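You operate a simulated robot arm through the tools that you are given. There is no shell and no other tool. Be economical: measure what you need, move in short steps, check, and stop when the job is done.

You are at the controls of a simulated robot arm. One attempt, no reset.

TASK
Swap the eyelet on the post for the size on the card, then wind 40 m.
Fine: the old eyelet goes into the free ring.

The check looks at the end state, three seconds after you hand in, the way a careful person would. Anything else that was tipped, shoved, dropped, spilled or broken makes it a failure.

THE ROBOT
A 7-joint arm with a two-finger parallel gripper, fixed in place. Base frame: the origin is at the foot of the arm, x ahead of it, y to its left, z up. Readings come in m, rad, newtons and seconds.
Its first joint turns from -2.897 to 2.897 rad. Payload 1.57 kg.
Tool frame: the origin (TCP) lies between the finger pads and is the grasp point; the fingertips stand 0.03 m ahead of it; z points along the fingers, y is the line along which they close. Largest opening 0.11 m; finger width 0.024, thickness 0.012; the body of the gripper, 0.048 by 0.112 m, starts 0.078 m behind the TCP.
Orientation is that of the tool frame in the base frame, as a unit quaternion [x, y, z, w]. With the fingers straight down and closing along the base's y, the tool's x points along the base's -x, its y along +y and its z along -z.

THE INTERFACE
- The arm moves only by the tool jog_arm. Its argument "deltas" is a list of rows, each a list of 3 entries, a list of its own where there are three numbers: the shift along the base's x, y, z in units of 500 mm (1.0 is 500 mm), then the turn, a rotation vector about the base's x, y, z in units of 180 degrees (1.0 is 180 degrees), then the finger opening in m, from 0 to 0.11. In form: [[[tx, ty, tz], [rx, ry, rz], gripper], ...]. A call has 1 to 10 rows; each row is the pose to reach, as a shift and turn from the pose commanded when the call began. A call with a number of a shift or a turn outside -1 to 1 is refused whole. A row lasts 0.2 s, in which the tool goes at most 0.05 m and 0.15 rad; a call with a longer step from one row to the next is refused whole, and so is a gripper value outside its range. Where a pose cannot be reached the arm comes as near as it can. A force on the tool above 40 N (or 10 N above the force at the start of the call, whichever is more), or a blocked arm, ends the call early, and 0.2 s more pass. Each finger travels about 0.108 m/s and halts on what it meets, pressing with about 35 N; the grip force reading is that of the motor and also rises with nothing between the fingers. The clock runs only during rows and for 0.2 s after the last one: add rows that repeat a pose to give the fingers time. It gives the time, the measured TCP pose, the force on the tool (base axes), the opening and the grip force at its end, in the units of the frame above (readings bear some noise), with the torque about the TCP (base axes, N m) and any sound that the robot's microphone picked up.
- Cameras (640 x 400 px; columns grow to the right, rows downward): "scene" is fixed at [0.3986, -0.6486, 1.4265]; the picture's right is [0.95, -0.31, 0.00], its down [-0.24, -0.73, -0.63] and it looks along [0.20, 0.60, -0.77] (base axes); focal length 214 px, centre (320, 200). "wrist" rides on the gripper at [0.07, 0.016, -0.141] in the tool frame; the picture's right is [-0.23, 0.97, 0.00], its down [-0.86, -0.20, -0.48] and it looks along [-0.47, -0.11, 0.88] (tool axes); focal length 222 px, centre (320, 200). There is no depth. A picture from a camera that has moved, and an enlarged one, comes with that camera's place and axes in the base frame and with its lens.
- grab_frame(camera): a new picture of that camera. The clock stands still meanwhile.
- lift_body(by): slides the trunk up (or, below 0, down) by that many m; the arm rides with it, the base frame stays. It gives what a move gives, with no picture.
- inspect(camera, box): a new picture of the part [left, top, right, bottom] of that camera's present view, enlarged. The clock stands still meanwhile.
- sign_off(): hands the job in; it is judged then, once.

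Go step by step. Nothing tells you positions but the pictures and the camera data: compare them with the known pose of the tool, close in by small moves and look again before you grip or let go. The budget is 120 turns and 64 pictures, counting those below and the enlarged ones. Unless the task says otherwise, let go and move clear before handing in, and close with one line.

The tools are called as a command line: name --argument value ..., lists and objects as JSON in quotes. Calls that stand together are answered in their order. jog_arm: Moves the arm, as the interface text tells. Its arguments: {"type":"object","properties":{"deltas":{"type":"array"}},"required":["deltas"]} The other tools are called the same way: lift_body (by) slides the trunk up or down; grab_frame (camera) takes a picture; inspect (camera, box) takes an enlarged picture of a part of a camera's view; sign_off () hands the job in.

At the start:

```text
time: 0.0
tcp_pos: [0.6089, -0.3326, 1.196]
tcp_rot: [0.0, 1.0, 0.001, 0.0]
force: [0.2, -0.9, 0.3]
moment: [-0.03, 0.01, 0.0]
grip_width: 0.1099
finger_force: 0.1
trunk travel left (down, up): [-0.425, 0.185]
```

scene: 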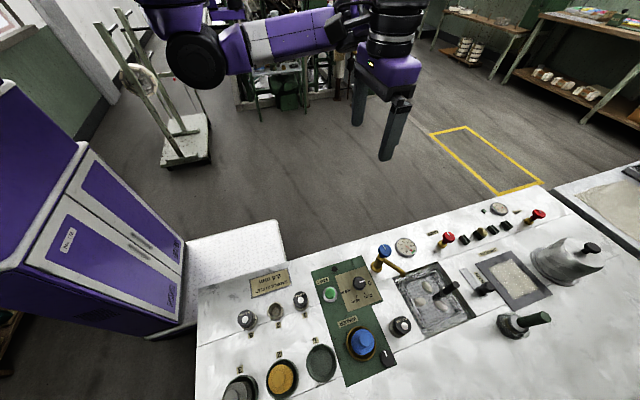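
wrist: 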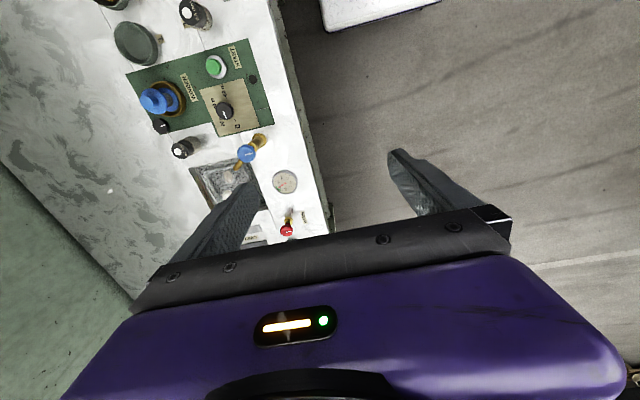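

I see a console with a green panel, knobs, eyelets and buttons. I'll enlarge the pieces to read the labels and find the post, card and rings.

inspect --camera "scene" --box '[200, 240, 420, 400]'

inspect --camera "scene" --box '[360, 190, 620, 350]'

inspect --camera "scene" --box '[300, 250, 400, 320]'

inspect --camera "scene" --box '[225, 260, 325, 330]'

```text
2.50 times, centred on (310, 320) of scene
camera zoom: at [0.3986, -0.6486, 1.4265], right [0.95, -0.31, 0.0], down [-0.24, -0.73, -0.63], along [0.2, 0.6, -0.77], focal length 536 px, centre (345, -100)
```

zoom: 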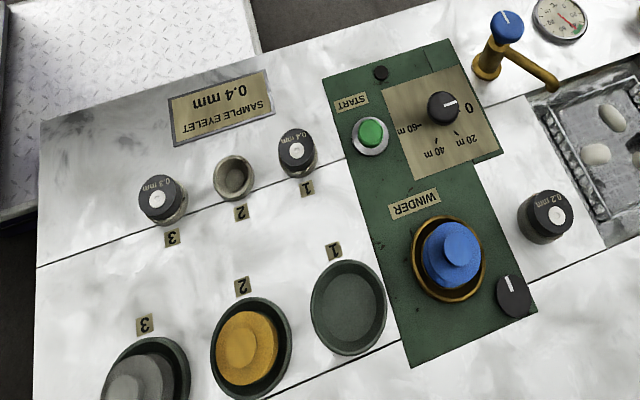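

```text
2.46 times, centred on (490, 270) of scene
camera zoom: at [0.3986, -0.6486, 1.4265], right [0.95, -0.31, 0.0], down [-0.24, -0.73, -0.63], along [0.2, 0.6, -0.77], focal length 528 px, centre (-98, 28)
```

zoom: 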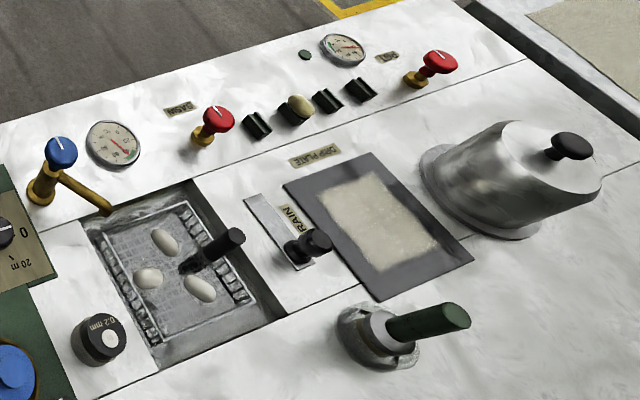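

```text
5.71 times, centred on (350, 285) of scene
camera zoom: at [0.3986, -0.6486, 1.4265], right [0.95, -0.31, 0.0], down [-0.24, -0.73, -0.63], along [0.2, 0.6, -0.77], focal length 1226 px, centre (149, -286)
```

zoom: 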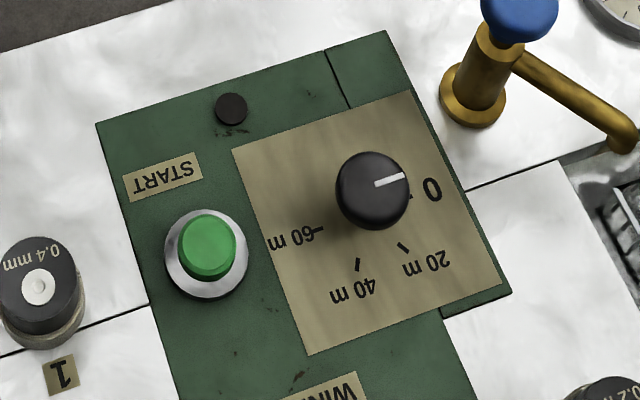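

```text
5.71 times, centred on (275, 295) of scene
camera zoom: at [0.3986, -0.6486, 1.4265], right [0.95, -0.31, 0.0], down [-0.24, -0.73, -0.63], along [0.2, 0.6, -0.77], focal length 1226 px, centre (577, -343)
```

zoom: 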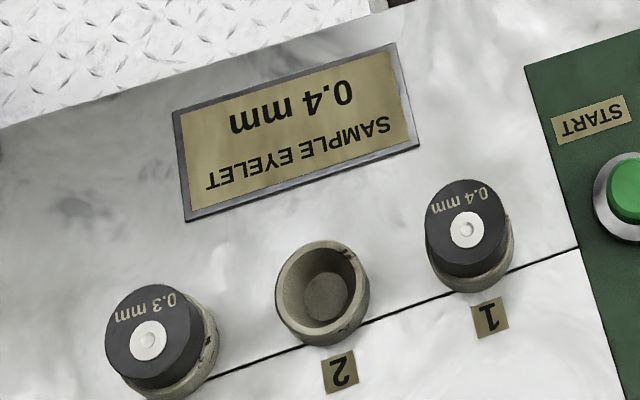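

The card asks for 0.4 mm, which sits in ring 1. The post holds 0.2 mm, ring 2 is free, the dial is at 0, and the console top is at about z 0.85. I'll move the wrist camera over the ring row for accurate positions.

jog_arm --deltas '[[[-0.06, -0.046, -0.029], [0, 0, 0], 0.11], [[-0.12, -0.092, -0.058], [0, 0, 0], 0.11], [[-0.18, -0.138, -0.087], [0, 0, 0], 0.11], [[-0.24, -0.183, -0.116], [0, 0, 0], 0.11], [[-0.3, -0.229, -0.145], [0, 0, 0], 0.11], [[-0.36, -0.275, -0.174], [0, 0, 0], 0.11], [[-0.42, -0.32, -0.203], [0, 0, 0], 0.11], [[-0.478, -0.366, -0.232], [0, 0, 0], 0.11], [[-0.478, -0.366, -0.232], [0, 0, 0], 0.11]]'

grab_frame --camera "wrist"

inspect --camera "scene" --box '[340, 310, 440, 380]'

```text
time: 2.0
tcp_pos: [0.3694, -0.5163, 1.0803]
tcp_rot: [0.0, 1.0, 0.001, 0.0]
force: [-0.1, -0.8, -1.2]
moment: [-0.01, -0.02, 0.02]
grip_width: 0.1099
finger_force: 0.0
trunk travel left (down, up): [-0.425, 0.185]
```

```text
57 pictures are left
camera wrist: at [0.2998, -0.5011, 1.2214], right [0.23, 0.97, 0.0], down [0.86, -0.2, 0.48], along [0.47, -0.11, -0.88], focal length 222 px, centre (320, 200)
```

wrist: 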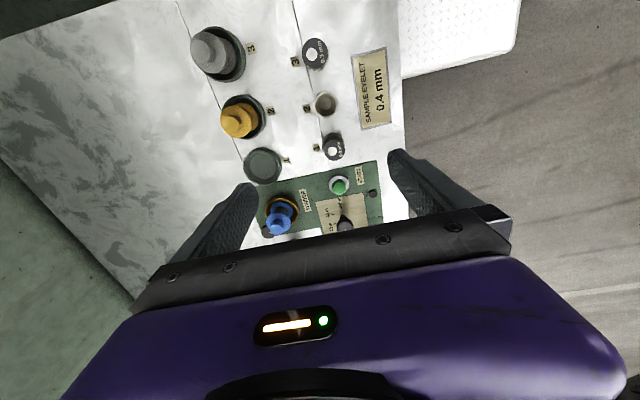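

```text
5.71 times, centred on (390, 345) of scene
camera zoom: at [0.3986, -0.6486, 1.4265], right [0.95, -0.31, 0.0], down [-0.24, -0.73, -0.63], along [0.2, 0.6, -0.77], focal length 1226 px, centre (-80, -629)
```

zoom: 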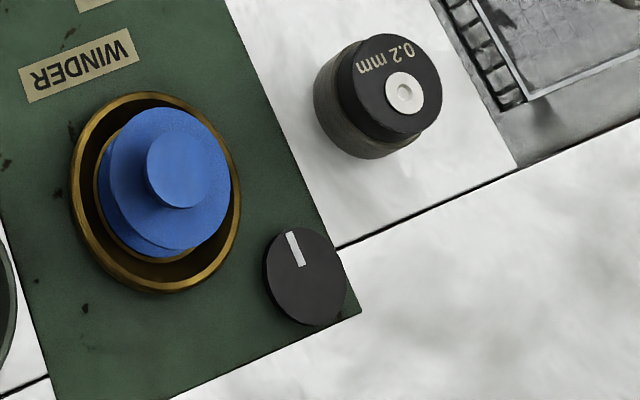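

The view shows the ring row clearly. I'll enlarge it to triangulate the eyelet, ring and panel heights.

inspect --camera "wrist" --box '[280, 80, 380, 180]'

inspect --camera "scene" --box '[220, 270, 320, 340]'

```text
4.00 times, centred on (330, 130) of wrist
camera zoom: at [0.2998, -0.5011, 1.2214], right [0.23, 0.97, 0.0], down [0.86, -0.2, 0.48], along [0.47, -0.11, -0.88], focal length 888 px, centre (280, 480)
```

zoom: 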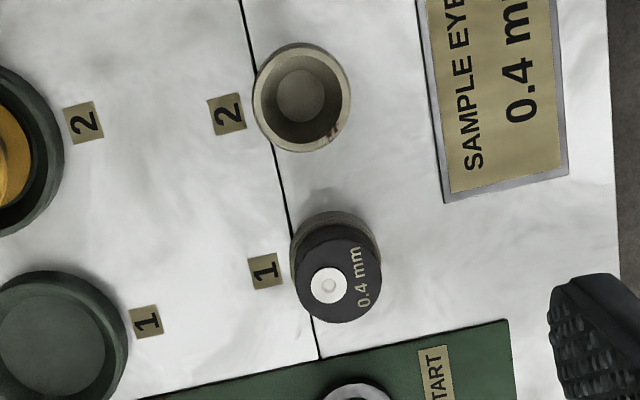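

```text
5.71 times, centred on (270, 305) of scene
camera zoom: at [0.3986, -0.6486, 1.4265], right [0.95, -0.31, 0.0], down [-0.24, -0.73, -0.63], along [0.2, 0.6, -0.77], focal length 1226 px, centre (606, -400)
```

zoom: 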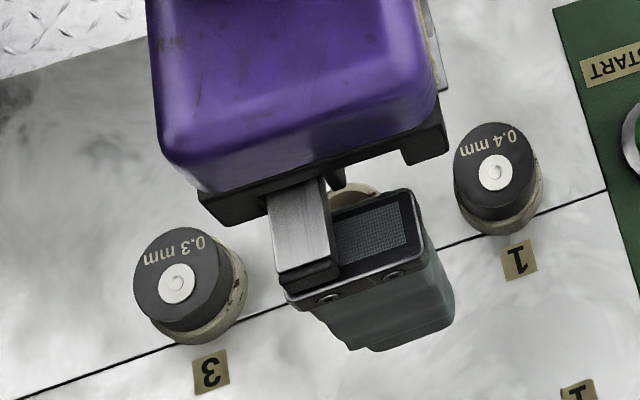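

Ring 1's eyelet is near (0.399, -0.499) with its top around 0.876. Free ring 2 is near (0.334, -0.500), and the table is at about 0.846. I'll move down above ring 1 and look.

jog_arm --deltas '[[[0.0586, 0.0346, -0.04], [0, 0, 0], 0.09], [[0.0586, 0.0346, -0.12], [0, 0, 0], 0.08], [[0.0586, 0.0346, -0.2], [0, 0, 0], 0.08], [[0.0586, 0.0346, -0.26], [0, 0, 0], 0.08], [[0.0586, 0.0346, -0.26], [0, 0, 0], 0.08]]'

inspect --camera "wrist" --box '[220, 60, 420, 240]'

inspect --camera "scene" --box '[250, 250, 350, 330]'

```text
time: 3.2
tcp_pos: [0.3993, -0.4981, 0.9503]
tcp_rot: [0.0, 1.0, 0.001, 0.0]
force: [-0.2, -0.8, -1.0]
moment: [0.0, -0.01, 0.03]
grip_width: 0.0797
finger_force: 0.0
trunk travel left (down, up): [-0.425, 0.185]
```

```text
2.22 times, centred on (320, 150) of wrist
camera zoom: at [0.33, -0.4831, 1.0917], right [0.23, 0.97, 0.0], down [0.86, -0.2, 0.48], along [0.47, -0.11, -0.88], focal length 494 px, centre (320, 311)
```

zoom: 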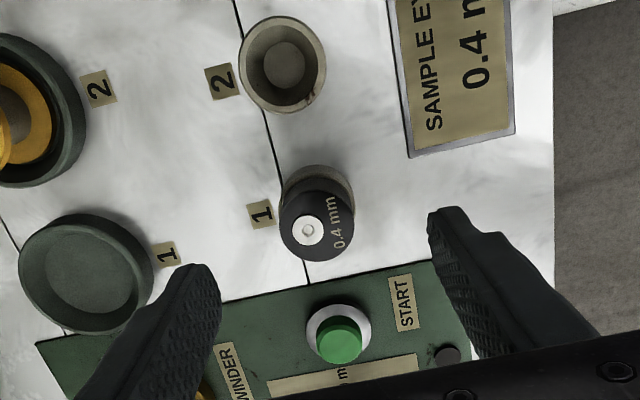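

```text
5.00 times, centred on (300, 290) of scene
camera zoom: at [0.3986, -0.6486, 1.4265], right [0.95, -0.31, 0.0], down [-0.24, -0.73, -0.63], along [0.2, 0.6, -0.77], focal length 1072 px, centre (420, -250)
```

zoom: 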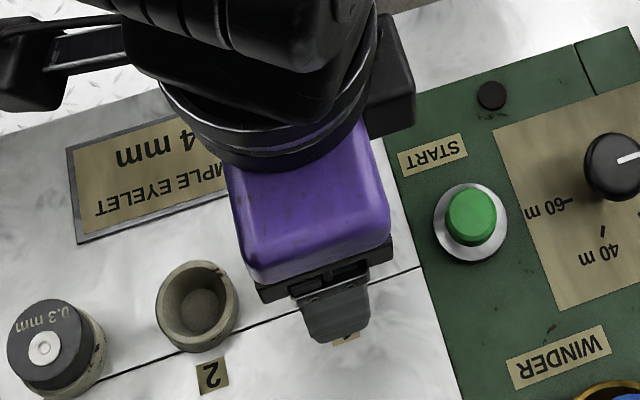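

The jaws straddle the eyelet well. One closer look will fine-tune the centring.

inspect --camera "wrist" --box '[295, 125, 345, 185]'

```text
6.67 times, centred on (320, 155) of wrist
camera zoom: at [0.33, -0.4831, 1.0917], right [0.23, 0.97, 0.0], down [0.86, -0.2, 0.48], along [0.47, -0.11, -0.88], focal length 1481 px, centre (320, 500)
```

zoom: 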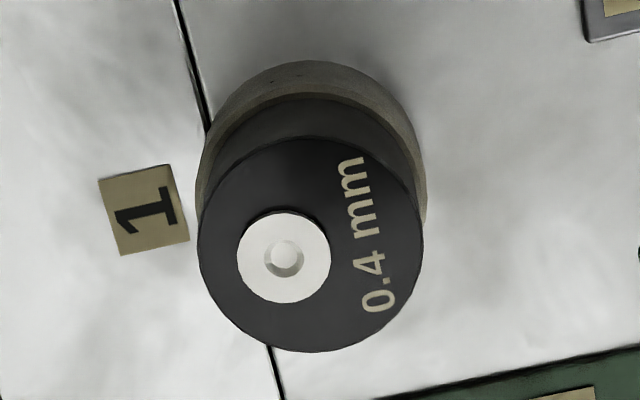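

The eyelet is at about (0.3985, -0.5004), 33 mm across, with the rim near 0.861 and the top near 0.885. I'll go down with the fingertips just above the rim.

jog_arm --deltas '[[[-0.0016, -0.0046, -0.05], [0, 0, 0], 0.07], [[-0.0016, -0.0046, -0.1], [0, 0, 0], 0.06], [[-0.0016, -0.0046, -0.108], [0, 0, 0], 0.06]]'

inspect --camera "wrist" --box '[230, 110, 410, 230]'

inspect --camera "scene" --box '[260, 260, 340, 320]'

```text
time: 4.0
tcp_pos: [0.3992, -0.4988, 0.8961]
tcp_rot: [0.0, 1.0, 0.0, 0.0]
force: [-0.4, -0.4, 0.9]
moment: [0.01, 0.01, 0.0]
grip_width: 0.0604
finger_force: 0.1
trunk travel left (down, up): [-0.425, 0.185]
```

```text
3.33 times, centred on (320, 170) of wrist
camera zoom: at [0.3291, -0.4853, 1.0377], right [0.23, 0.97, 0.0], down [0.86, -0.2, 0.48], along [0.47, -0.11, -0.88], focal length 740 px, centre (320, 300)
```

zoom: 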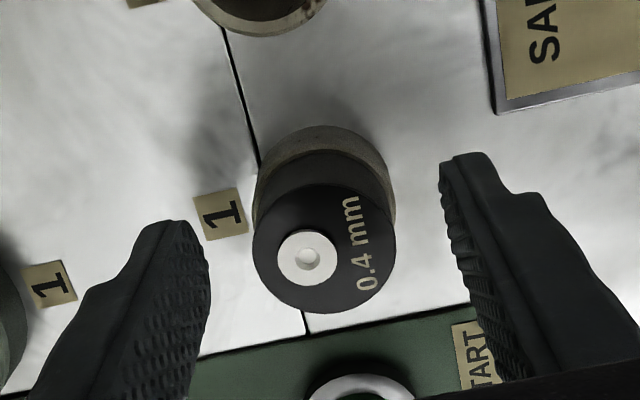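

```text
6.67 times, centred on (300, 290) of scene
camera zoom: at [0.3986, -0.6486, 1.4265], right [0.95, -0.31, 0.0], down [-0.24, -0.73, -0.63], along [0.2, 0.6, -0.77], focal length 1430 px, centre (453, -400)
```

zoom: 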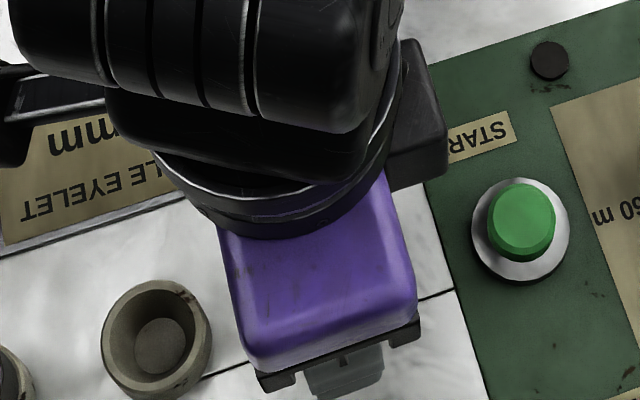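

The jaws look centred on the eyelet, so I'll close the fingers.

jog_arm --deltas '[[[0, 0, 0], [0, 0, 0], 0.04], [[0, 0, 0], [0, 0, 0], 0.025], [[0, 0, 0], [0, 0, 0], 0.02], [[0, 0, 0], [0, 0, 0], 0.02]]'

```text
time: 5.0
tcp_pos: [0.3995, -0.5009, 0.8961]
tcp_rot: [0.0, 1.0, 0.001, 0.0]
force: [0.2, 0.8, 0.6]
moment: [-0.04, 0.06, 0.0]
grip_width: 0.0321
finger_force: 35.2
trunk travel left (down, up): [-0.425, 0.185]
```

I have a firm 32 mm grip, but the post is still occupied, so the old eyelet must come off first. I'll let go, rise and move over the post.

jog_arm --deltas '[[[0, 0, 0], [0, 0, 0], 0.045], [[0, 0, 0], [0, 0, 0], 0.06], [[0, 0, 0.06], [0, 0, 0], 0.06], [[0, 0, 0.14], [0, 0, 0], 0.07], [[0.05, -0.03, 0.22], [0, 0, 0], 0.08], [[0.13, -0.08, 0.24], [0, 0, 0], 0.08], [[0.21, -0.13, 0.24], [0, 0, 0], 0.08], [[0.29, -0.18, 0.24], [0, 0, 0], 0.08], [[0.37, -0.23, 0.24], [0, 0, 0], 0.08], [[0.39, -0.246, 0.24], [0, 0, 0], 0.08]]'

grab_frame --camera "wrist"

inspect --camera "scene" --box '[260, 260, 420, 380]'

```text
time: 7.2
tcp_pos: [0.594, -0.6238, 1.0173]
tcp_rot: [0.0, 1.0, 0.0, 0.0]
force: [0.0, 0.2, -0.1]
moment: [-0.06, 0.01, 0.0]
grip_width: 0.08
finger_force: 0.0
trunk travel left (down, up): [-0.425, 0.185]
```

```text
48 pictures are left
camera wrist: at [0.5243, -0.6087, 1.1586], right [0.23, 0.97, 0.0], down [0.85, -0.2, 0.48], along [0.47, -0.11, -0.88], focal length 222 px, centre (320, 200)
```

wrist: 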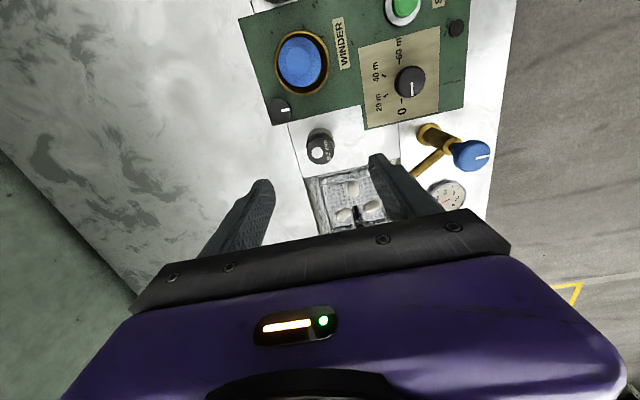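

```text
3.33 times, centred on (340, 320) of scene
camera zoom: at [0.3986, -0.6486, 1.4265], right [0.95, -0.31, 0.0], down [-0.24, -0.73, -0.63], along [0.2, 0.6, -0.77], focal length 715 px, centre (253, -200)
```

zoom: 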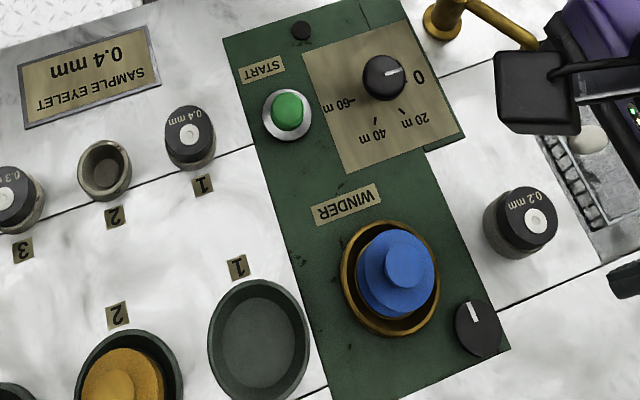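

The arm is nearly over the 0.2 mm eyelet. I'll zoom in for its exact centre and height.

inspect --camera "wrist" --box '[290, 115, 350, 175]'

inspect --camera "scene" --box '[370, 300, 430, 350]'

```text
6.67 times, centred on (320, 145) of wrist
camera zoom: at [0.5243, -0.6087, 1.1586], right [0.23, 0.97, 0.0], down [0.85, -0.2, 0.48], along [0.47, -0.11, -0.88], focal length 1481 px, centre (320, 567)
```

zoom: 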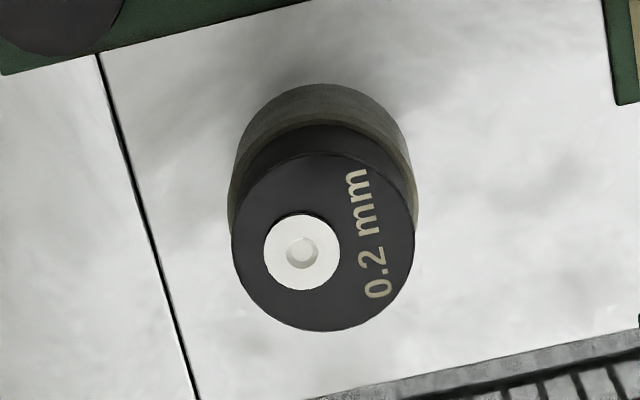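

```text
8.00 times, centred on (400, 325) of scene
camera zoom: at [0.3986, -0.6486, 1.4265], right [0.95, -0.31, 0.0], down [-0.24, -0.73, -0.63], along [0.2, 0.6, -0.77], focal length 1716 px, centre (-320, -800)
```

zoom: 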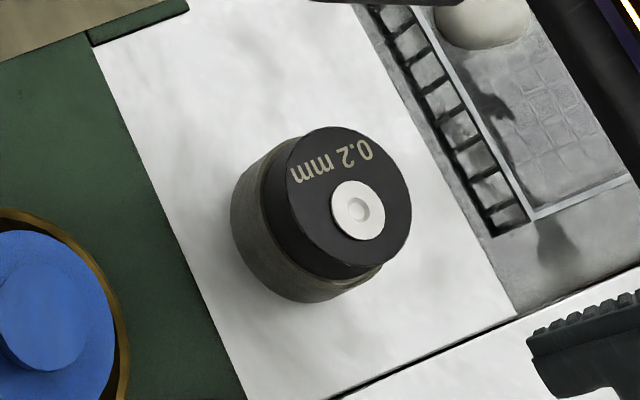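

The wrist view puts the post eyelet near (0.602, -0.626) with its top at about 0.883. I'll go down partway and check again.

jog_arm --deltas '[[[0.0168, -0.005, -0.07], [0, 0, 0], 0.07], [[0.0168, -0.005, -0.15], [0, 0, 0], 0.06], [[0.0168, -0.005, -0.15], [0, 0, 0], 0.06]]'

inspect --camera "wrist" --box '[230, 110, 410, 230]'

```text
time: 8.0
tcp_pos: [0.6012, -0.628, 0.941]
tcp_rot: [0.0, 1.0, 0.0, 0.0]
force: [-0.2, -0.6, 0.9]
moment: [-0.01, 0.04, 0.0]
grip_width: 0.0601
finger_force: 0.1
trunk travel left (down, up): [-0.425, 0.185]
```

```text
3.33 times, centred on (320, 170) of wrist
camera zoom: at [0.5321, -0.612, 1.0825], right [0.23, 0.97, 0.0], down [0.86, -0.2, 0.48], along [0.47, -0.11, -0.88], focal length 740 px, centre (320, 300)
```

zoom: 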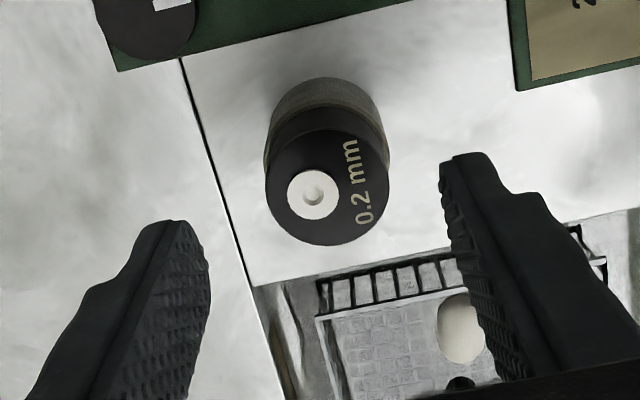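

The post's seat is taller: its rim is near 0.874 and the eyelet top near 0.897. I'll go down to TCP 0.909, shift slightly in x, and check before gripping.

jog_arm --deltas '[[[-0.006, 0.001, -0.03], [0, 0, 0], 0.06], [[-0.006, 0.001, -0.064], [0, 0, 0], 0.055], [[-0.006, 0.001, -0.064], [0, 0, 0], 0.05]]'

inspect --camera "wrist" --box '[230, 110, 410, 230]'

inspect --camera "scene" --box '[360, 280, 440, 350]'

```text
time: 8.8
tcp_pos: [0.5991, -0.6262, 0.9093]
tcp_rot: [0.0, 1.0, 0.0, -0.001]
force: [-0.4, -0.4, 0.8]
moment: [-0.02, -0.02, 0.02]
grip_width: 0.0502
finger_force: 0.1
trunk travel left (down, up): [-0.425, 0.185]
```

```text
3.33 times, centred on (320, 170) of wrist
camera zoom: at [0.5298, -0.6112, 1.0505], right [0.23, 0.97, 0.0], down [0.86, -0.2, 0.48], along [0.47, -0.11, -0.88], focal length 740 px, centre (320, 300)
```

zoom: 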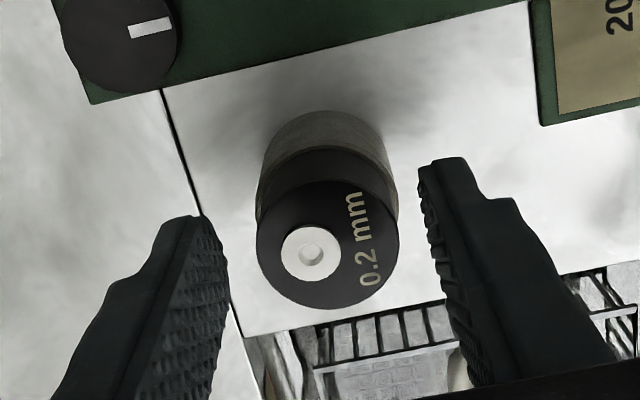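

```text
5.71 times, centred on (400, 315) of scene
camera zoom: at [0.3986, -0.6486, 1.4265], right [0.95, -0.31, 0.0], down [-0.24, -0.73, -0.63], along [0.2, 0.6, -0.77], focal length 1226 px, centre (-137, -457)
```

zoom: 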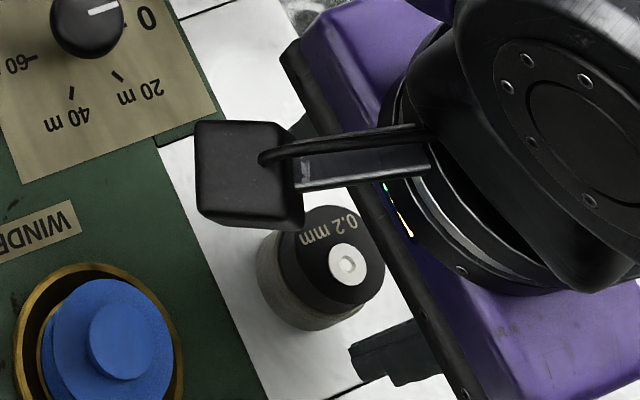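

The picture matches the earlier good grip. I'll close and lift slowly straight up.

jog_arm --deltas '[[[0, 0.001, 0], [0, 0, 0], 0.035], [[0, 0.001, 0], [0, 0, 0], 0.02], [[0, 0.001, 0], [0, 0, 0], 0.02], [[0, 0.001, 0], [0, 0, 0], 0.02], [[0, 0.001, 0.02], [0, 0, 0], 0.02], [[0, 0.001, 0.04], [0, 0, 0], 0.02], [[0, 0.001, 0.06], [0, 0, 0], 0.02]]'

inspect --camera "wrist" --box '[230, 110, 410, 230]'

inspect --camera "scene" --box '[360, 280, 440, 350]'

```text
time: 10.4
tcp_pos: [0.5978, -0.6258, 0.9391]
tcp_rot: [0.0, 1.0, 0.0, 0.0]
force: [-1.4, -0.2, -0.3]
moment: [0.0, 0.04, 0.02]
grip_width: 0.0322
finger_force: 34.9
trunk travel left (down, up): [-0.425, 0.185]
```

```text
3.33 times, centred on (320, 170) of wrist
camera zoom: at [0.5293, -0.6105, 1.0812], right [0.23, 0.97, 0.0], down [0.85, -0.2, 0.48], along [0.47, -0.11, -0.88], focal length 740 px, centre (320, 300)
```

zoom: 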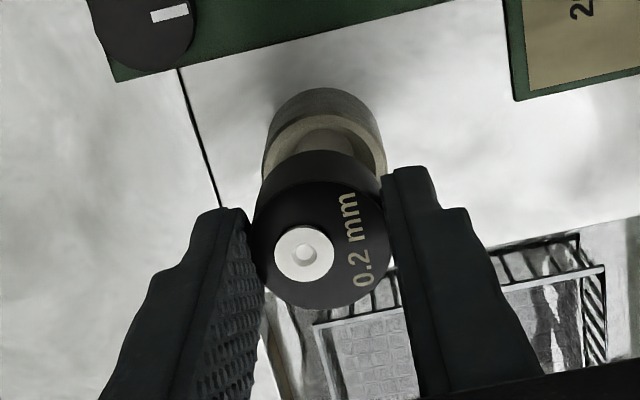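

```text
5.71 times, centred on (400, 315) of scene
camera zoom: at [0.3986, -0.6486, 1.4265], right [0.95, -0.31, 0.0], down [-0.24, -0.73, -0.63], along [0.2, 0.6, -0.77], focal length 1226 px, centre (-137, -457)
```

zoom: 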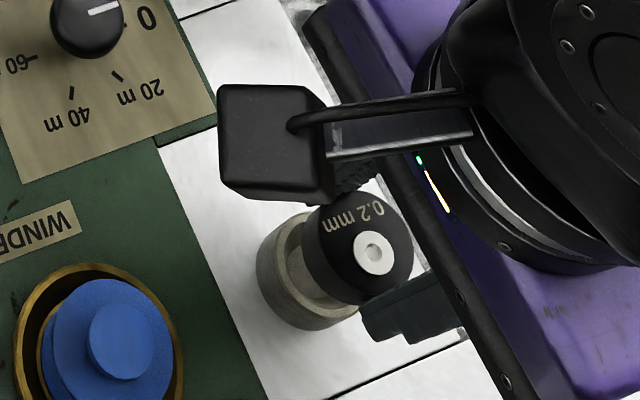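

The old eyelet is free and held. I'll carry it at height to above ring 2.

jog_arm --deltas '[[[0, 0, 0.07], [0, 0, 0], 0.02], [[0, 0, 0.13], [0, 0, 0], 0.02], [[-0.07, 0.033, 0.14], [0, 0, 0], 0.02], [[-0.15, 0.07, 0.14], [0, 0, 0], 0.02], [[-0.23, 0.108, 0.14], [0, 0, 0], 0.02], [[-0.31, 0.146, 0.14], [0, 0, 0], 0.02], [[-0.39, 0.184, 0.14], [0, 0, 0], 0.02], [[-0.46, 0.217, 0.14], [0, 0, 0], 0.02], [[-0.529, 0.249, 0.14], [0, 0, 0], 0.02], [[-0.529, 0.249, 0.1], [0, 0, 0], 0.02]]'

inspect --camera "wrist" --box '[230, 90, 410, 210]'

inspect --camera "scene" --box '[230, 265, 320, 335]'

```text
time: 12.6
tcp_pos: [0.3345, -0.5009, 0.9891]
tcp_rot: [0.0, 1.0, 0.0, -0.001]
force: [0.2, 0.0, -0.1]
moment: [0.05, -0.01, -0.03]
grip_width: 0.032
finger_force: 35.5
trunk travel left (down, up): [-0.425, 0.185]
```

```text
3.33 times, centred on (320, 150) of wrist
camera zoom: at [0.2651, -0.4868, 1.1303], right [0.23, 0.97, 0.0], down [0.86, -0.2, 0.48], along [0.47, -0.11, -0.88], focal length 740 px, centre (320, 367)
```

zoom: 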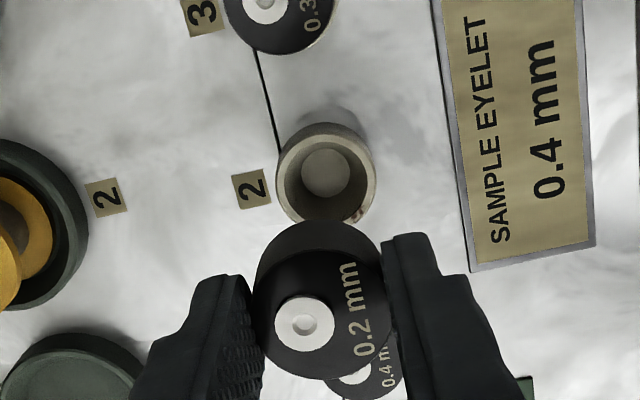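

```text
5.71 times, centred on (275, 300) of scene
camera zoom: at [0.3986, -0.6486, 1.4265], right [0.95, -0.31, 0.0], down [-0.24, -0.73, -0.63], along [0.2, 0.6, -0.77], focal length 1226 px, centre (577, -371)
```

zoom: 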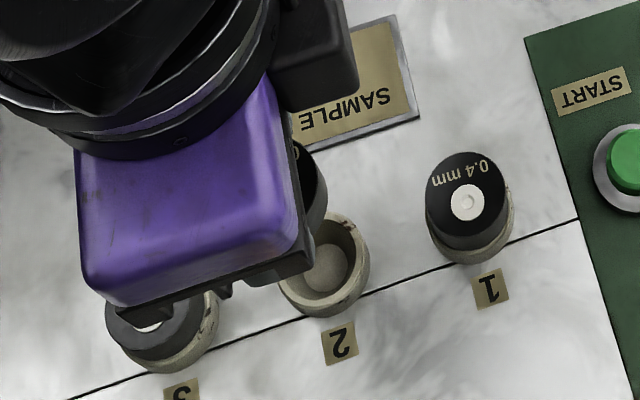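

Ring 2's centre looks to be near (0.3335, -0.500). I'll lower to just above it and check alignment.

jog_arm --deltas '[[[-0.002, 0.001, -0.06], [0, 0, 0], 0.02], [[-0.002, 0.001, -0.12], [0, 0, 0], 0.02], [[-0.002, 0.001, -0.12], [0, 0, 0], 0.02]]'

inspect --camera "wrist" --box '[260, 90, 380, 210]'

inspect --camera "scene" --box '[240, 280, 310, 330]'

```text
time: 13.4
tcp_pos: [0.3349, -0.5009, 0.9286]
tcp_rot: [0.0, 1.0, 0.0, 0.0]
force: [-0.4, -0.7, 0.2]
moment: [-0.01, -0.02, -0.02]
grip_width: 0.0323
finger_force: 35.3
trunk travel left (down, up): [-0.425, 0.185]
```

```text
3.33 times, centred on (320, 150) of wrist
camera zoom: at [0.2648, -0.4861, 1.0706], right [0.23, 0.97, 0.0], down [0.86, -0.2, 0.48], along [0.47, -0.11, -0.88], focal length 740 px, centre (320, 367)
```

zoom: 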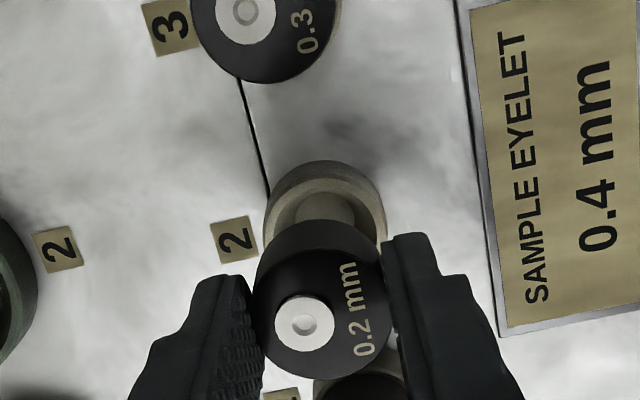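

```text
8.00 times, centred on (275, 305) of scene
camera zoom: at [0.3986, -0.6486, 1.4265], right [0.95, -0.31, 0.0], down [-0.24, -0.73, -0.63], along [0.2, 0.6, -0.77], focal length 1716 px, centre (680, -640)
```

zoom: 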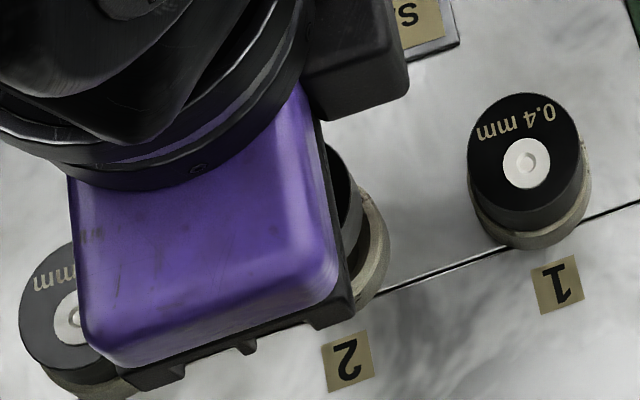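

I'll zoom closely on the ring and eyelet overlap to confirm the x alignment.

inspect --camera "wrist" --box '[294, 130, 346, 170]'

```text
10.00 times, centred on (320, 150) of wrist
camera zoom: at [0.2648, -0.4861, 1.0706], right [0.23, 0.97, 0.0], down [0.86, -0.2, 0.48], along [0.47, -0.11, -0.88], focal length 2221 px, centre (320, 700)
```

zoom: 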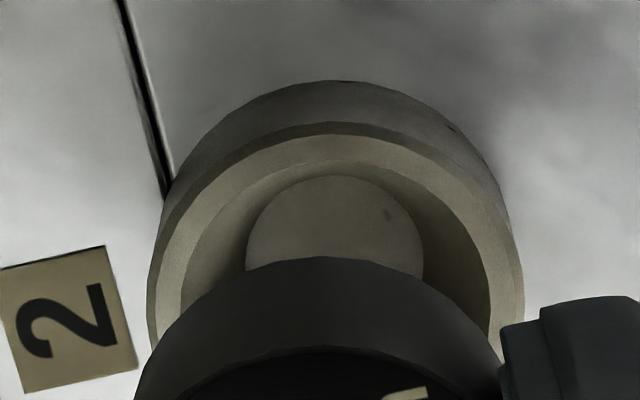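

The alignment agrees to about a millimetre, and the cup looks tapered. I'll lower gently towards the seated height of about 0.896 and watch the force.

jog_arm --deltas '[[[0, 0, -0.03], [0, 0, 0], 0.02], [[0, 0, -0.048], [0, 0, 0], 0.02], [[0, 0, -0.056], [0, 0, 0], 0.02], [[0, 0, -0.06], [0, 0, 0], 0.02]]'

inspect --camera "wrist" --box '[260, 110, 380, 210]'

```text
time: 14.4
tcp_pos: [0.334, -0.5002, 0.8994]
tcp_rot: [0.0, 1.0, 0.0, -0.001]
force: [-1.2, 0.9, -0.4]
moment: [0.0, 0.07, 0.03]
grip_width: 0.0319
finger_force: 34.8
trunk travel left (down, up): [-0.425, 0.185]
```

```text
4.00 times, centred on (320, 160) of wrist
camera zoom: at [0.2643, -0.4859, 1.0406], right [0.23, 0.97, 0.0], down [0.86, -0.2, 0.48], along [0.47, -0.11, -0.88], focal length 888 px, centre (320, 360)
```

zoom: 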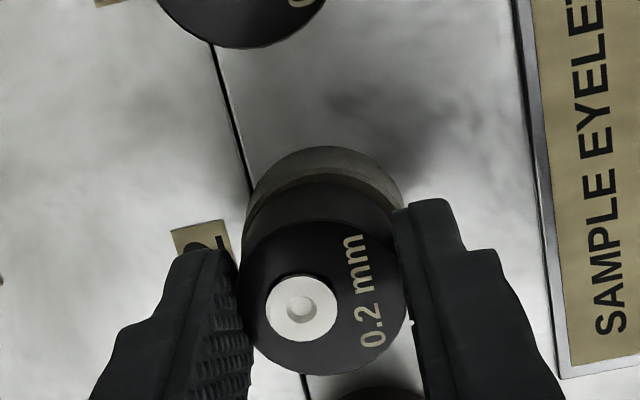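

The eyelet is inside the rim with no contact force. I'll continue down in millimetre steps until it touches.

jog_arm --deltas '[[[0, 0, -0.002], [0, 0, 0], 0.02], [[0, 0, -0.004], [0, 0, 0], 0.02], [[0, 0, -0.006], [0, 0, 0], 0.02]]'

```text
time: 15.2
tcp_pos: [0.333, -0.5017, 0.8974]
tcp_rot: [0.0, 1.0, 0.0, 0.001]
force: [0.9, -1.0, 2.7]
moment: [-0.03, 0.01, 0.0]
grip_width: 0.0321
finger_force: 35.6
trunk travel left (down, up): [-0.425, 0.185]
```

jog_arm --deltas '[[[0, 0, -0.001], [0, 0, 0], 0.02], [[0, 0, -0.002], [0, 0, 0], 0.02]]'

```text
time: 15.8
tcp_pos: [0.334, -0.5012, 0.8965]
tcp_rot: [0.0, 1.0, -0.001, 0.0]
force: [1.5, -0.6, 18.3]
moment: [0.16, -0.05, -0.02]
grip_width: 0.0321
finger_force: 34.8
trunk travel left (down, up): [-0.425, 0.185]
```

It touched bottom at about 0.8963, as expected. I'll ease off 1 mm, open, rise and look.

jog_arm --deltas '[[[0, 0, 0.002], [0, 0, 0], 0.02], [[0, 0, 0.002], [0, 0, 0], 0.04], [[0, 0, 0.002], [0, 0, 0], 0.055], [[0, 0, 0.002], [0, 0, 0], 0.055], [[0, 0, 0.06], [0, 0, 0], 0.06], [[0, 0, 0.13], [0, 0, 0], 0.07]]'

inspect --camera "wrist" --box '[220, 60, 420, 240]'

```text
time: 17.2
tcp_pos: [0.3346, -0.5009, 0.9593]
tcp_rot: [-0.001, 1.0, 0.0, 0.0]
force: [-0.3, 0.1, 0.5]
moment: [0.02, -0.02, -0.02]
grip_width: 0.0699
finger_force: 0.0
trunk travel left (down, up): [-0.425, 0.185]
```

```text
2.22 times, centred on (320, 150) of wrist
camera zoom: at [0.2649, -0.4856, 1.1009], right [0.23, 0.97, 0.0], down [0.86, -0.2, 0.48], along [0.47, -0.11, -0.88], focal length 494 px, centre (320, 311)
```

zoom: 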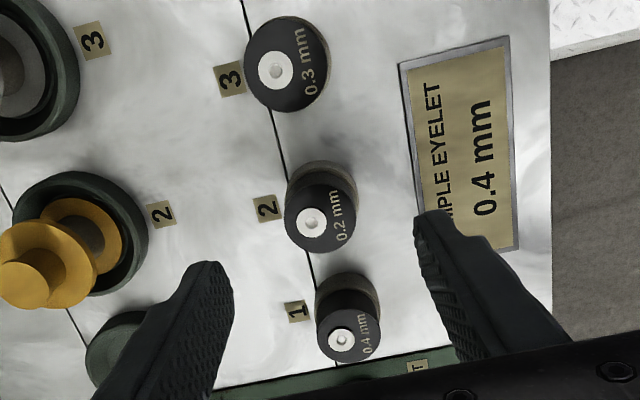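

The old eyelet sits properly in ring 2. Now I'll move over ring 1, go down and grip the 0.4 mm eyelet at the earlier pose.

jog_arm --deltas '[[[0.065, -0.001, 0], [0, 0, 0], 0.07], [[0.1298, -0.001, 0], [0, 0, 0], 0.06], [[0.1298, -0.001, -0.06], [0, 0, 0], 0.06], [[0.1298, -0.001, -0.127], [0, 0, 0], 0.06], [[0.1298, -0.001, -0.127], [0, 0, 0], 0.045], [[0.1298, -0.001, -0.127], [0, 0, 0], 0.03], [[0.1298, -0.001, -0.127], [0, 0, 0], 0.02], [[0.1298, -0.001, -0.127], [0, 0, 0], 0.02]]'

inspect --camera "wrist" --box '[230, 110, 410, 230]'

```text
time: 19.0
tcp_pos: [0.3984, -0.5014, 0.8967]
tcp_rot: [-0.001, 1.0, 0.0, 0.001]
force: [-0.2, 1.0, 2.8]
moment: [0.1, 0.02, -0.03]
grip_width: 0.0319
finger_force: 34.9
trunk travel left (down, up): [-0.425, 0.185]
```

```text
3.33 times, centred on (320, 170) of wrist
camera zoom: at [0.329, -0.4864, 1.0378], right [0.23, 0.97, 0.0], down [0.86, -0.2, 0.48], along [0.47, -0.11, -0.88], focal length 740 px, centre (320, 300)
```

zoom: 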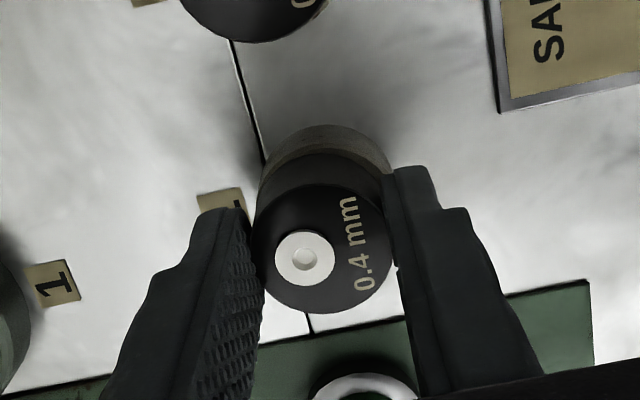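

The new eyelet is gripped. I'll lift it, carry it above the post seat and look.

jog_arm --deltas '[[[0, 0, 0.03], [0, 0, 0], 0.02], [[0, 0, 0.1], [0, 0, 0], 0.02], [[0, 0, 0.18], [0, 0, 0], 0.02], [[0.04, -0.025, 0.22], [0, 0, 0], 0.02], [[0.11, -0.069, 0.22], [0, 0, 0], 0.02], [[0.19, -0.118, 0.22], [0, 0, 0], 0.02], [[0.27, -0.168, 0.22], [0, 0, 0], 0.02], [[0.34, -0.212, 0.2], [0, 0, 0], 0.02], [[0.3992, -0.2488, 0.15], [0, 0, 0], 0.02], [[0.3992, -0.2488, 0.085], [0, 0, 0], 0.02]]'

inspect --camera "wrist" --box '[230, 110, 410, 230]'

```text
time: 21.2
tcp_pos: [0.5977, -0.6254, 0.9391]
tcp_rot: [0.0, 1.0, 0.0, 0.0]
force: [-0.4, -0.2, -0.6]
moment: [-0.02, -0.01, 0.01]
grip_width: 0.032
finger_force: 35.0
trunk travel left (down, up): [-0.425, 0.185]
```

```text
3.33 times, centred on (320, 170) of wrist
camera zoom: at [0.5293, -0.61, 1.0807], right [0.23, 0.97, 0.0], down [0.86, -0.2, 0.48], along [0.47, -0.11, -0.88], focal length 740 px, centre (320, 300)
```

zoom: 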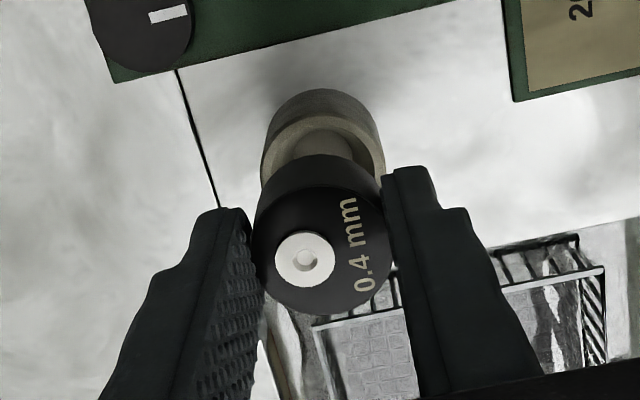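

It looks nearly identical to the removal picture, so alignment is good. I'll lower it gently to the seat height.

jog_arm --deltas '[[[-0.001, 0, -0.024], [0, 0, 0], 0.02], [[-0.001, 0, -0.044], [0, 0, 0], 0.02], [[-0.001, 0, -0.054], [0, 0, 0], 0.02], [[-0.001, 0, -0.057], [0, 0, 0], 0.02]]'

```text
time: 22.2
tcp_pos: [0.5976, -0.626, 0.9101]
tcp_rot: [0.0, 1.0, -0.001, 0.0]
force: [-0.3, -0.2, -0.4]
moment: [-0.04, 0.02, 0.04]
grip_width: 0.0324
finger_force: 34.7
trunk travel left (down, up): [-0.425, 0.185]
```

jog_arm --deltas '[[[0, 0, -0.002], [0, 0, 0], 0.02], [[0, 0, -0.004], [0, 0, 0], 0.02]]'

```text
time: 22.8
tcp_pos: [0.5971, -0.6247, 0.9093]
tcp_rot: [0.0, 1.0, 0.0, 0.0]
force: [-0.2, 0.7, -0.1]
moment: [0.0, 0.01, -0.02]
grip_width: 0.0322
finger_force: 34.9
trunk travel left (down, up): [-0.425, 0.185]
```

jog_arm --deltas '[[[0, 0, -0.002], [0, 0, 0], 0.02], [[0, 0, -0.004], [0, 0, 0], 0.02]]'

```text
time: 23.4
tcp_pos: [0.5986, -0.6255, 0.9076]
tcp_rot: [0.0, 1.0, -0.001, 0.0]
force: [-0.6, 0.0, 8.9]
moment: [0.16, 0.01, -0.01]
grip_width: 0.0323
finger_force: 35.2
trunk travel left (down, up): [-0.425, 0.185]
```

It's seated at the expected height with light contact. I'll release, rise and look.

jog_arm --deltas '[[[0, 0, 0], [0, 0, 0], 0.03], [[0, 0, 0], [0, 0, 0], 0.045], [[0, 0, 0], [0, 0, 0], 0.055], [[0, 0, 0.06], [0, 0, 0], 0.06], [[0, 0, 0.14], [0, 0, 0], 0.07], [[0, 0, 0.22], [0, 0, 0], 0.07]]'

grab_frame --camera "wrist"

inspect --camera "wrist" --box '[290, 115, 350, 175]'

inspect --camera "wrist" --box '[340, 0, 480, 130]'

inspect --camera "scene" --box '[325, 255, 395, 310]'

```text
time: 24.8
tcp_pos: [0.5963, -0.6261, 1.0156]
tcp_rot: [0.0, 1.0, 0.001, 0.0]
force: [0.4, -1.1, -0.5]
moment: [0.03, 0.02, 0.01]
grip_width: 0.0698
finger_force: 0.1
trunk travel left (down, up): [-0.425, 0.185]
```

```text
30 pictures are left
camera wrist: at [0.5279, -0.61, 1.1582], right [0.23, 0.97, 0.0], down [0.86, -0.2, 0.48], along [0.47, -0.11, -0.88], focal length 222 px, centre (320, 200)
```

wrist: 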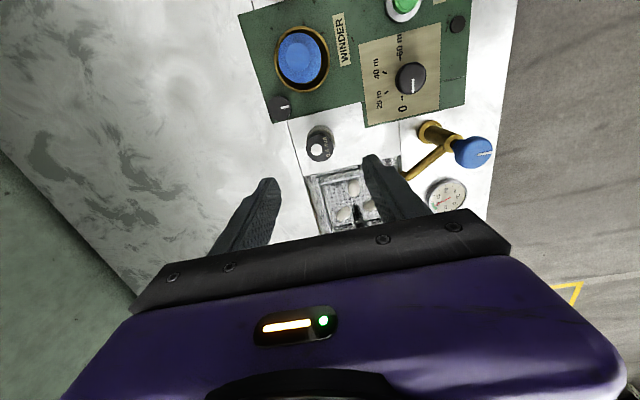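

```text
6.67 times, centred on (320, 145) of wrist
camera zoom: at [0.5279, -0.61, 1.1582], right [0.23, 0.97, 0.0], down [0.86, -0.2, 0.48], along [0.47, -0.11, -0.88], focal length 1481 px, centre (320, 567)
```

zoom: 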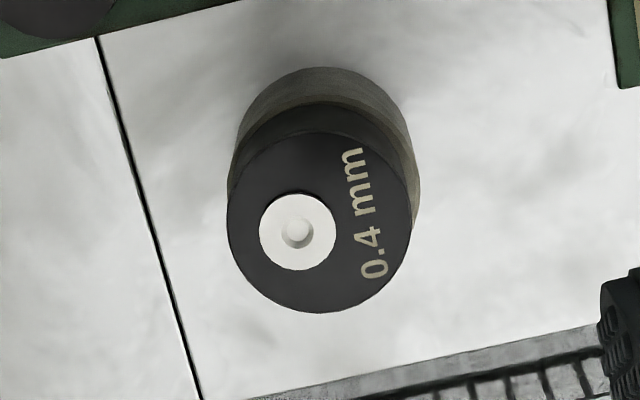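

```text
3.08 times, centred on (410, 65) of wrist
camera zoom: at [0.5279, -0.61, 1.1582], right [0.23, 0.97, 0.0], down [0.86, -0.2, 0.48], along [0.47, -0.11, -0.88], focal length 684 px, centre (43, 615)
```

zoom: 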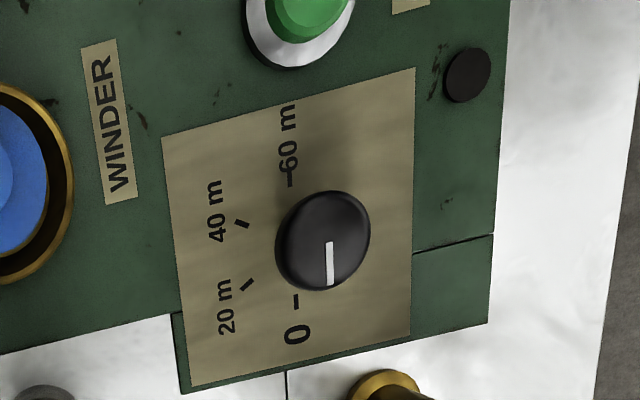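

```text
7.27 times, centred on (360, 282) of scene
camera zoom: at [0.3986, -0.6486, 1.4265], right [0.95, -0.31, 0.0], down [-0.24, -0.73, -0.63], along [0.2, 0.6, -0.77], focal length 1560 px, centre (29, -400)
```

zoom: 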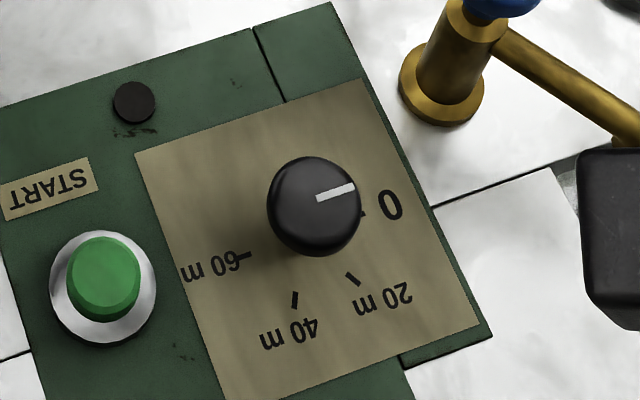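

The 0.4 mm eyelet is seated on the post. The dial centre is near (0.550, -0.510), and 40 m lies 120° clockwise from 0. To stay clear of the blue valve I'll turn in two 60° grips, starting with a look above the dial.

jog_arm --deltas '[[[-0.02, 0.05, 0], [0, 0, 0], 0.07], [[-0.05, 0.12, 0], [0, 0, 0], 0.06], [[-0.08, 0.19, 0], [0, 0, 0], 0.055], [[-0.0944, 0.23, 0], [0, 0, 0], 0.055], [[-0.0944, 0.23, -0.03], [0, 0, 0], 0.055]]'

inspect --camera "wrist" --box '[220, 60, 420, 240]'

grab_frame --camera "scene"

```text
time: 26.0
tcp_pos: [0.5499, -0.5101, 1.0023]
tcp_rot: [-0.001, 1.0, 0.0, 0.001]
force: [-0.1, -0.6, 0.0]
moment: [0.02, -0.01, 0.0]
grip_width: 0.0548
finger_force: 0.0
trunk travel left (down, up): [-0.425, 0.185]
```

```text
2.22 times, centred on (320, 150) of wrist
camera zoom: at [0.4807, -0.4949, 1.1427], right [0.23, 0.97, 0.0], down [0.86, -0.2, 0.48], along [0.47, -0.11, -0.88], focal length 494 px, centre (320, 311)
```

zoom: 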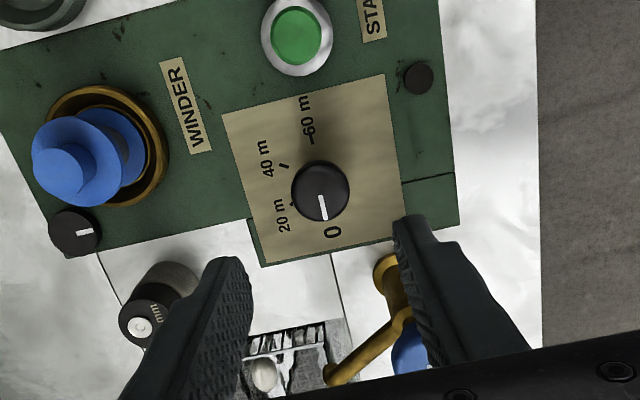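

```text
25 pictures are left
```

scene: 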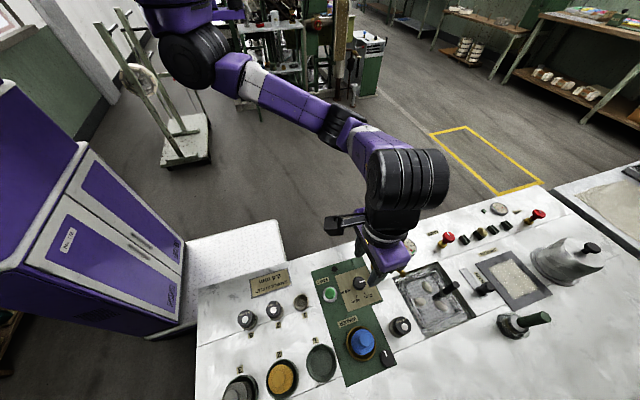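

The dial is centred under the tool at about (0.550, -0.511). I'll yaw +60° and go down partway.

jog_arm --deltas '[[[0, -0.0024, 0], [0, 0, 0.042], 0.055], [[0, -0.0024, 0], [0, 0, 0.084], 0.055], [[0, -0.0024, 0], [0, 0, 0.126], 0.055], [[0, -0.0024, 0], [0, 0, 0.168], 0.055], [[0, -0.0024, 0], [0, 0, 0.21], 0.055], [[0, -0.0024, 0], [0, 0, 0.252], 0.055], [[0, -0.0024, 0], [0, 0, 0.294], 0.055], [[0, -0.0024, 0], [0, 0, 0.3333], 0.055], [[0, -0.0024, -0.08], [0, 0, 0.3333], 0.055], [[0, -0.0024, -0.15], [0, 0, 0.3333], 0.055]]'

inspect --camera "wrist" --box '[220, 80, 420, 240]'

inspect --camera "scene" --box '[320, 230, 440, 320]'

```text
time: 28.2
tcp_pos: [0.5502, -0.5125, 0.9271]
tcp_rot: [-0.501, 0.866, 0.0, 0.0]
force: [0.4, 0.6, -0.4]
moment: [0.01, -0.01, -0.04]
grip_width: 0.0553
finger_force: 0.1
trunk travel left (down, up): [-0.425, 0.185]
```

```text
2.50 times, centred on (320, 160) of wrist
camera zoom: at [0.5015, -0.5655, 1.0681], right [-0.73, 0.68, 0.0], down [0.6, 0.64, 0.48], along [0.33, 0.35, -0.88], focal length 555 px, centre (320, 300)
```

zoom: 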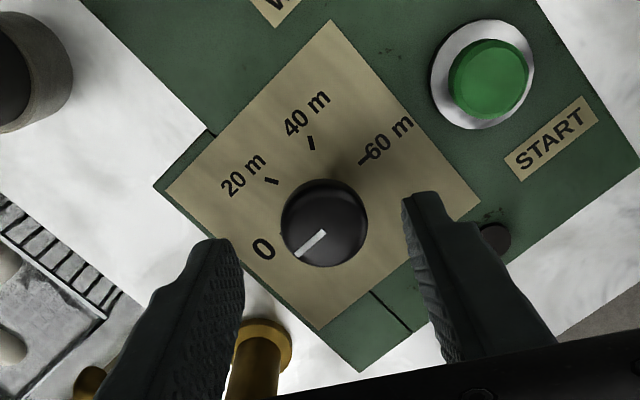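

```text
4.44 times, centred on (380, 275) of scene
camera zoom: at [0.3986, -0.6486, 1.4265], right [0.95, -0.31, 0.0], down [-0.24, -0.73, -0.63], along [0.2, 0.6, -0.77], focal length 953 px, centre (53, -133)
```

zoom: 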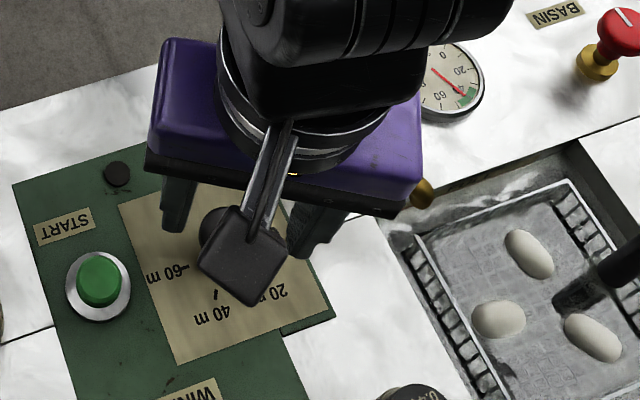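

Alignment over the knob is good. I'll go down around it and close the fingers.

jog_arm --deltas '[[[0, 0, -0.04], [0, 0, 0], 0.05], [[0, 0, -0.07], [0, 0, 0], 0.05], [[0, 0, -0.077], [0, 0, 0], 0.05], [[0, 0, -0.077], [0, 0, 0], 0.035], [[0, 0, -0.077], [0, 0, 0], 0.02], [[0, 0, -0.077], [0, 0, 0], 0.02], [[0, 0, -0.077], [0, 0, 0], 0.02]]'

```text
time: 29.8
tcp_pos: [0.5493, -0.5118, 0.888]
tcp_rot: [-0.499, 0.867, 0.002, -0.001]
force: [-12.4, 9.1, 1.5]
moment: [0.42, 0.11, 0.01]
grip_width: 0.0315
finger_force: 39.9
trunk travel left (down, up): [-0.425, 0.185]
```

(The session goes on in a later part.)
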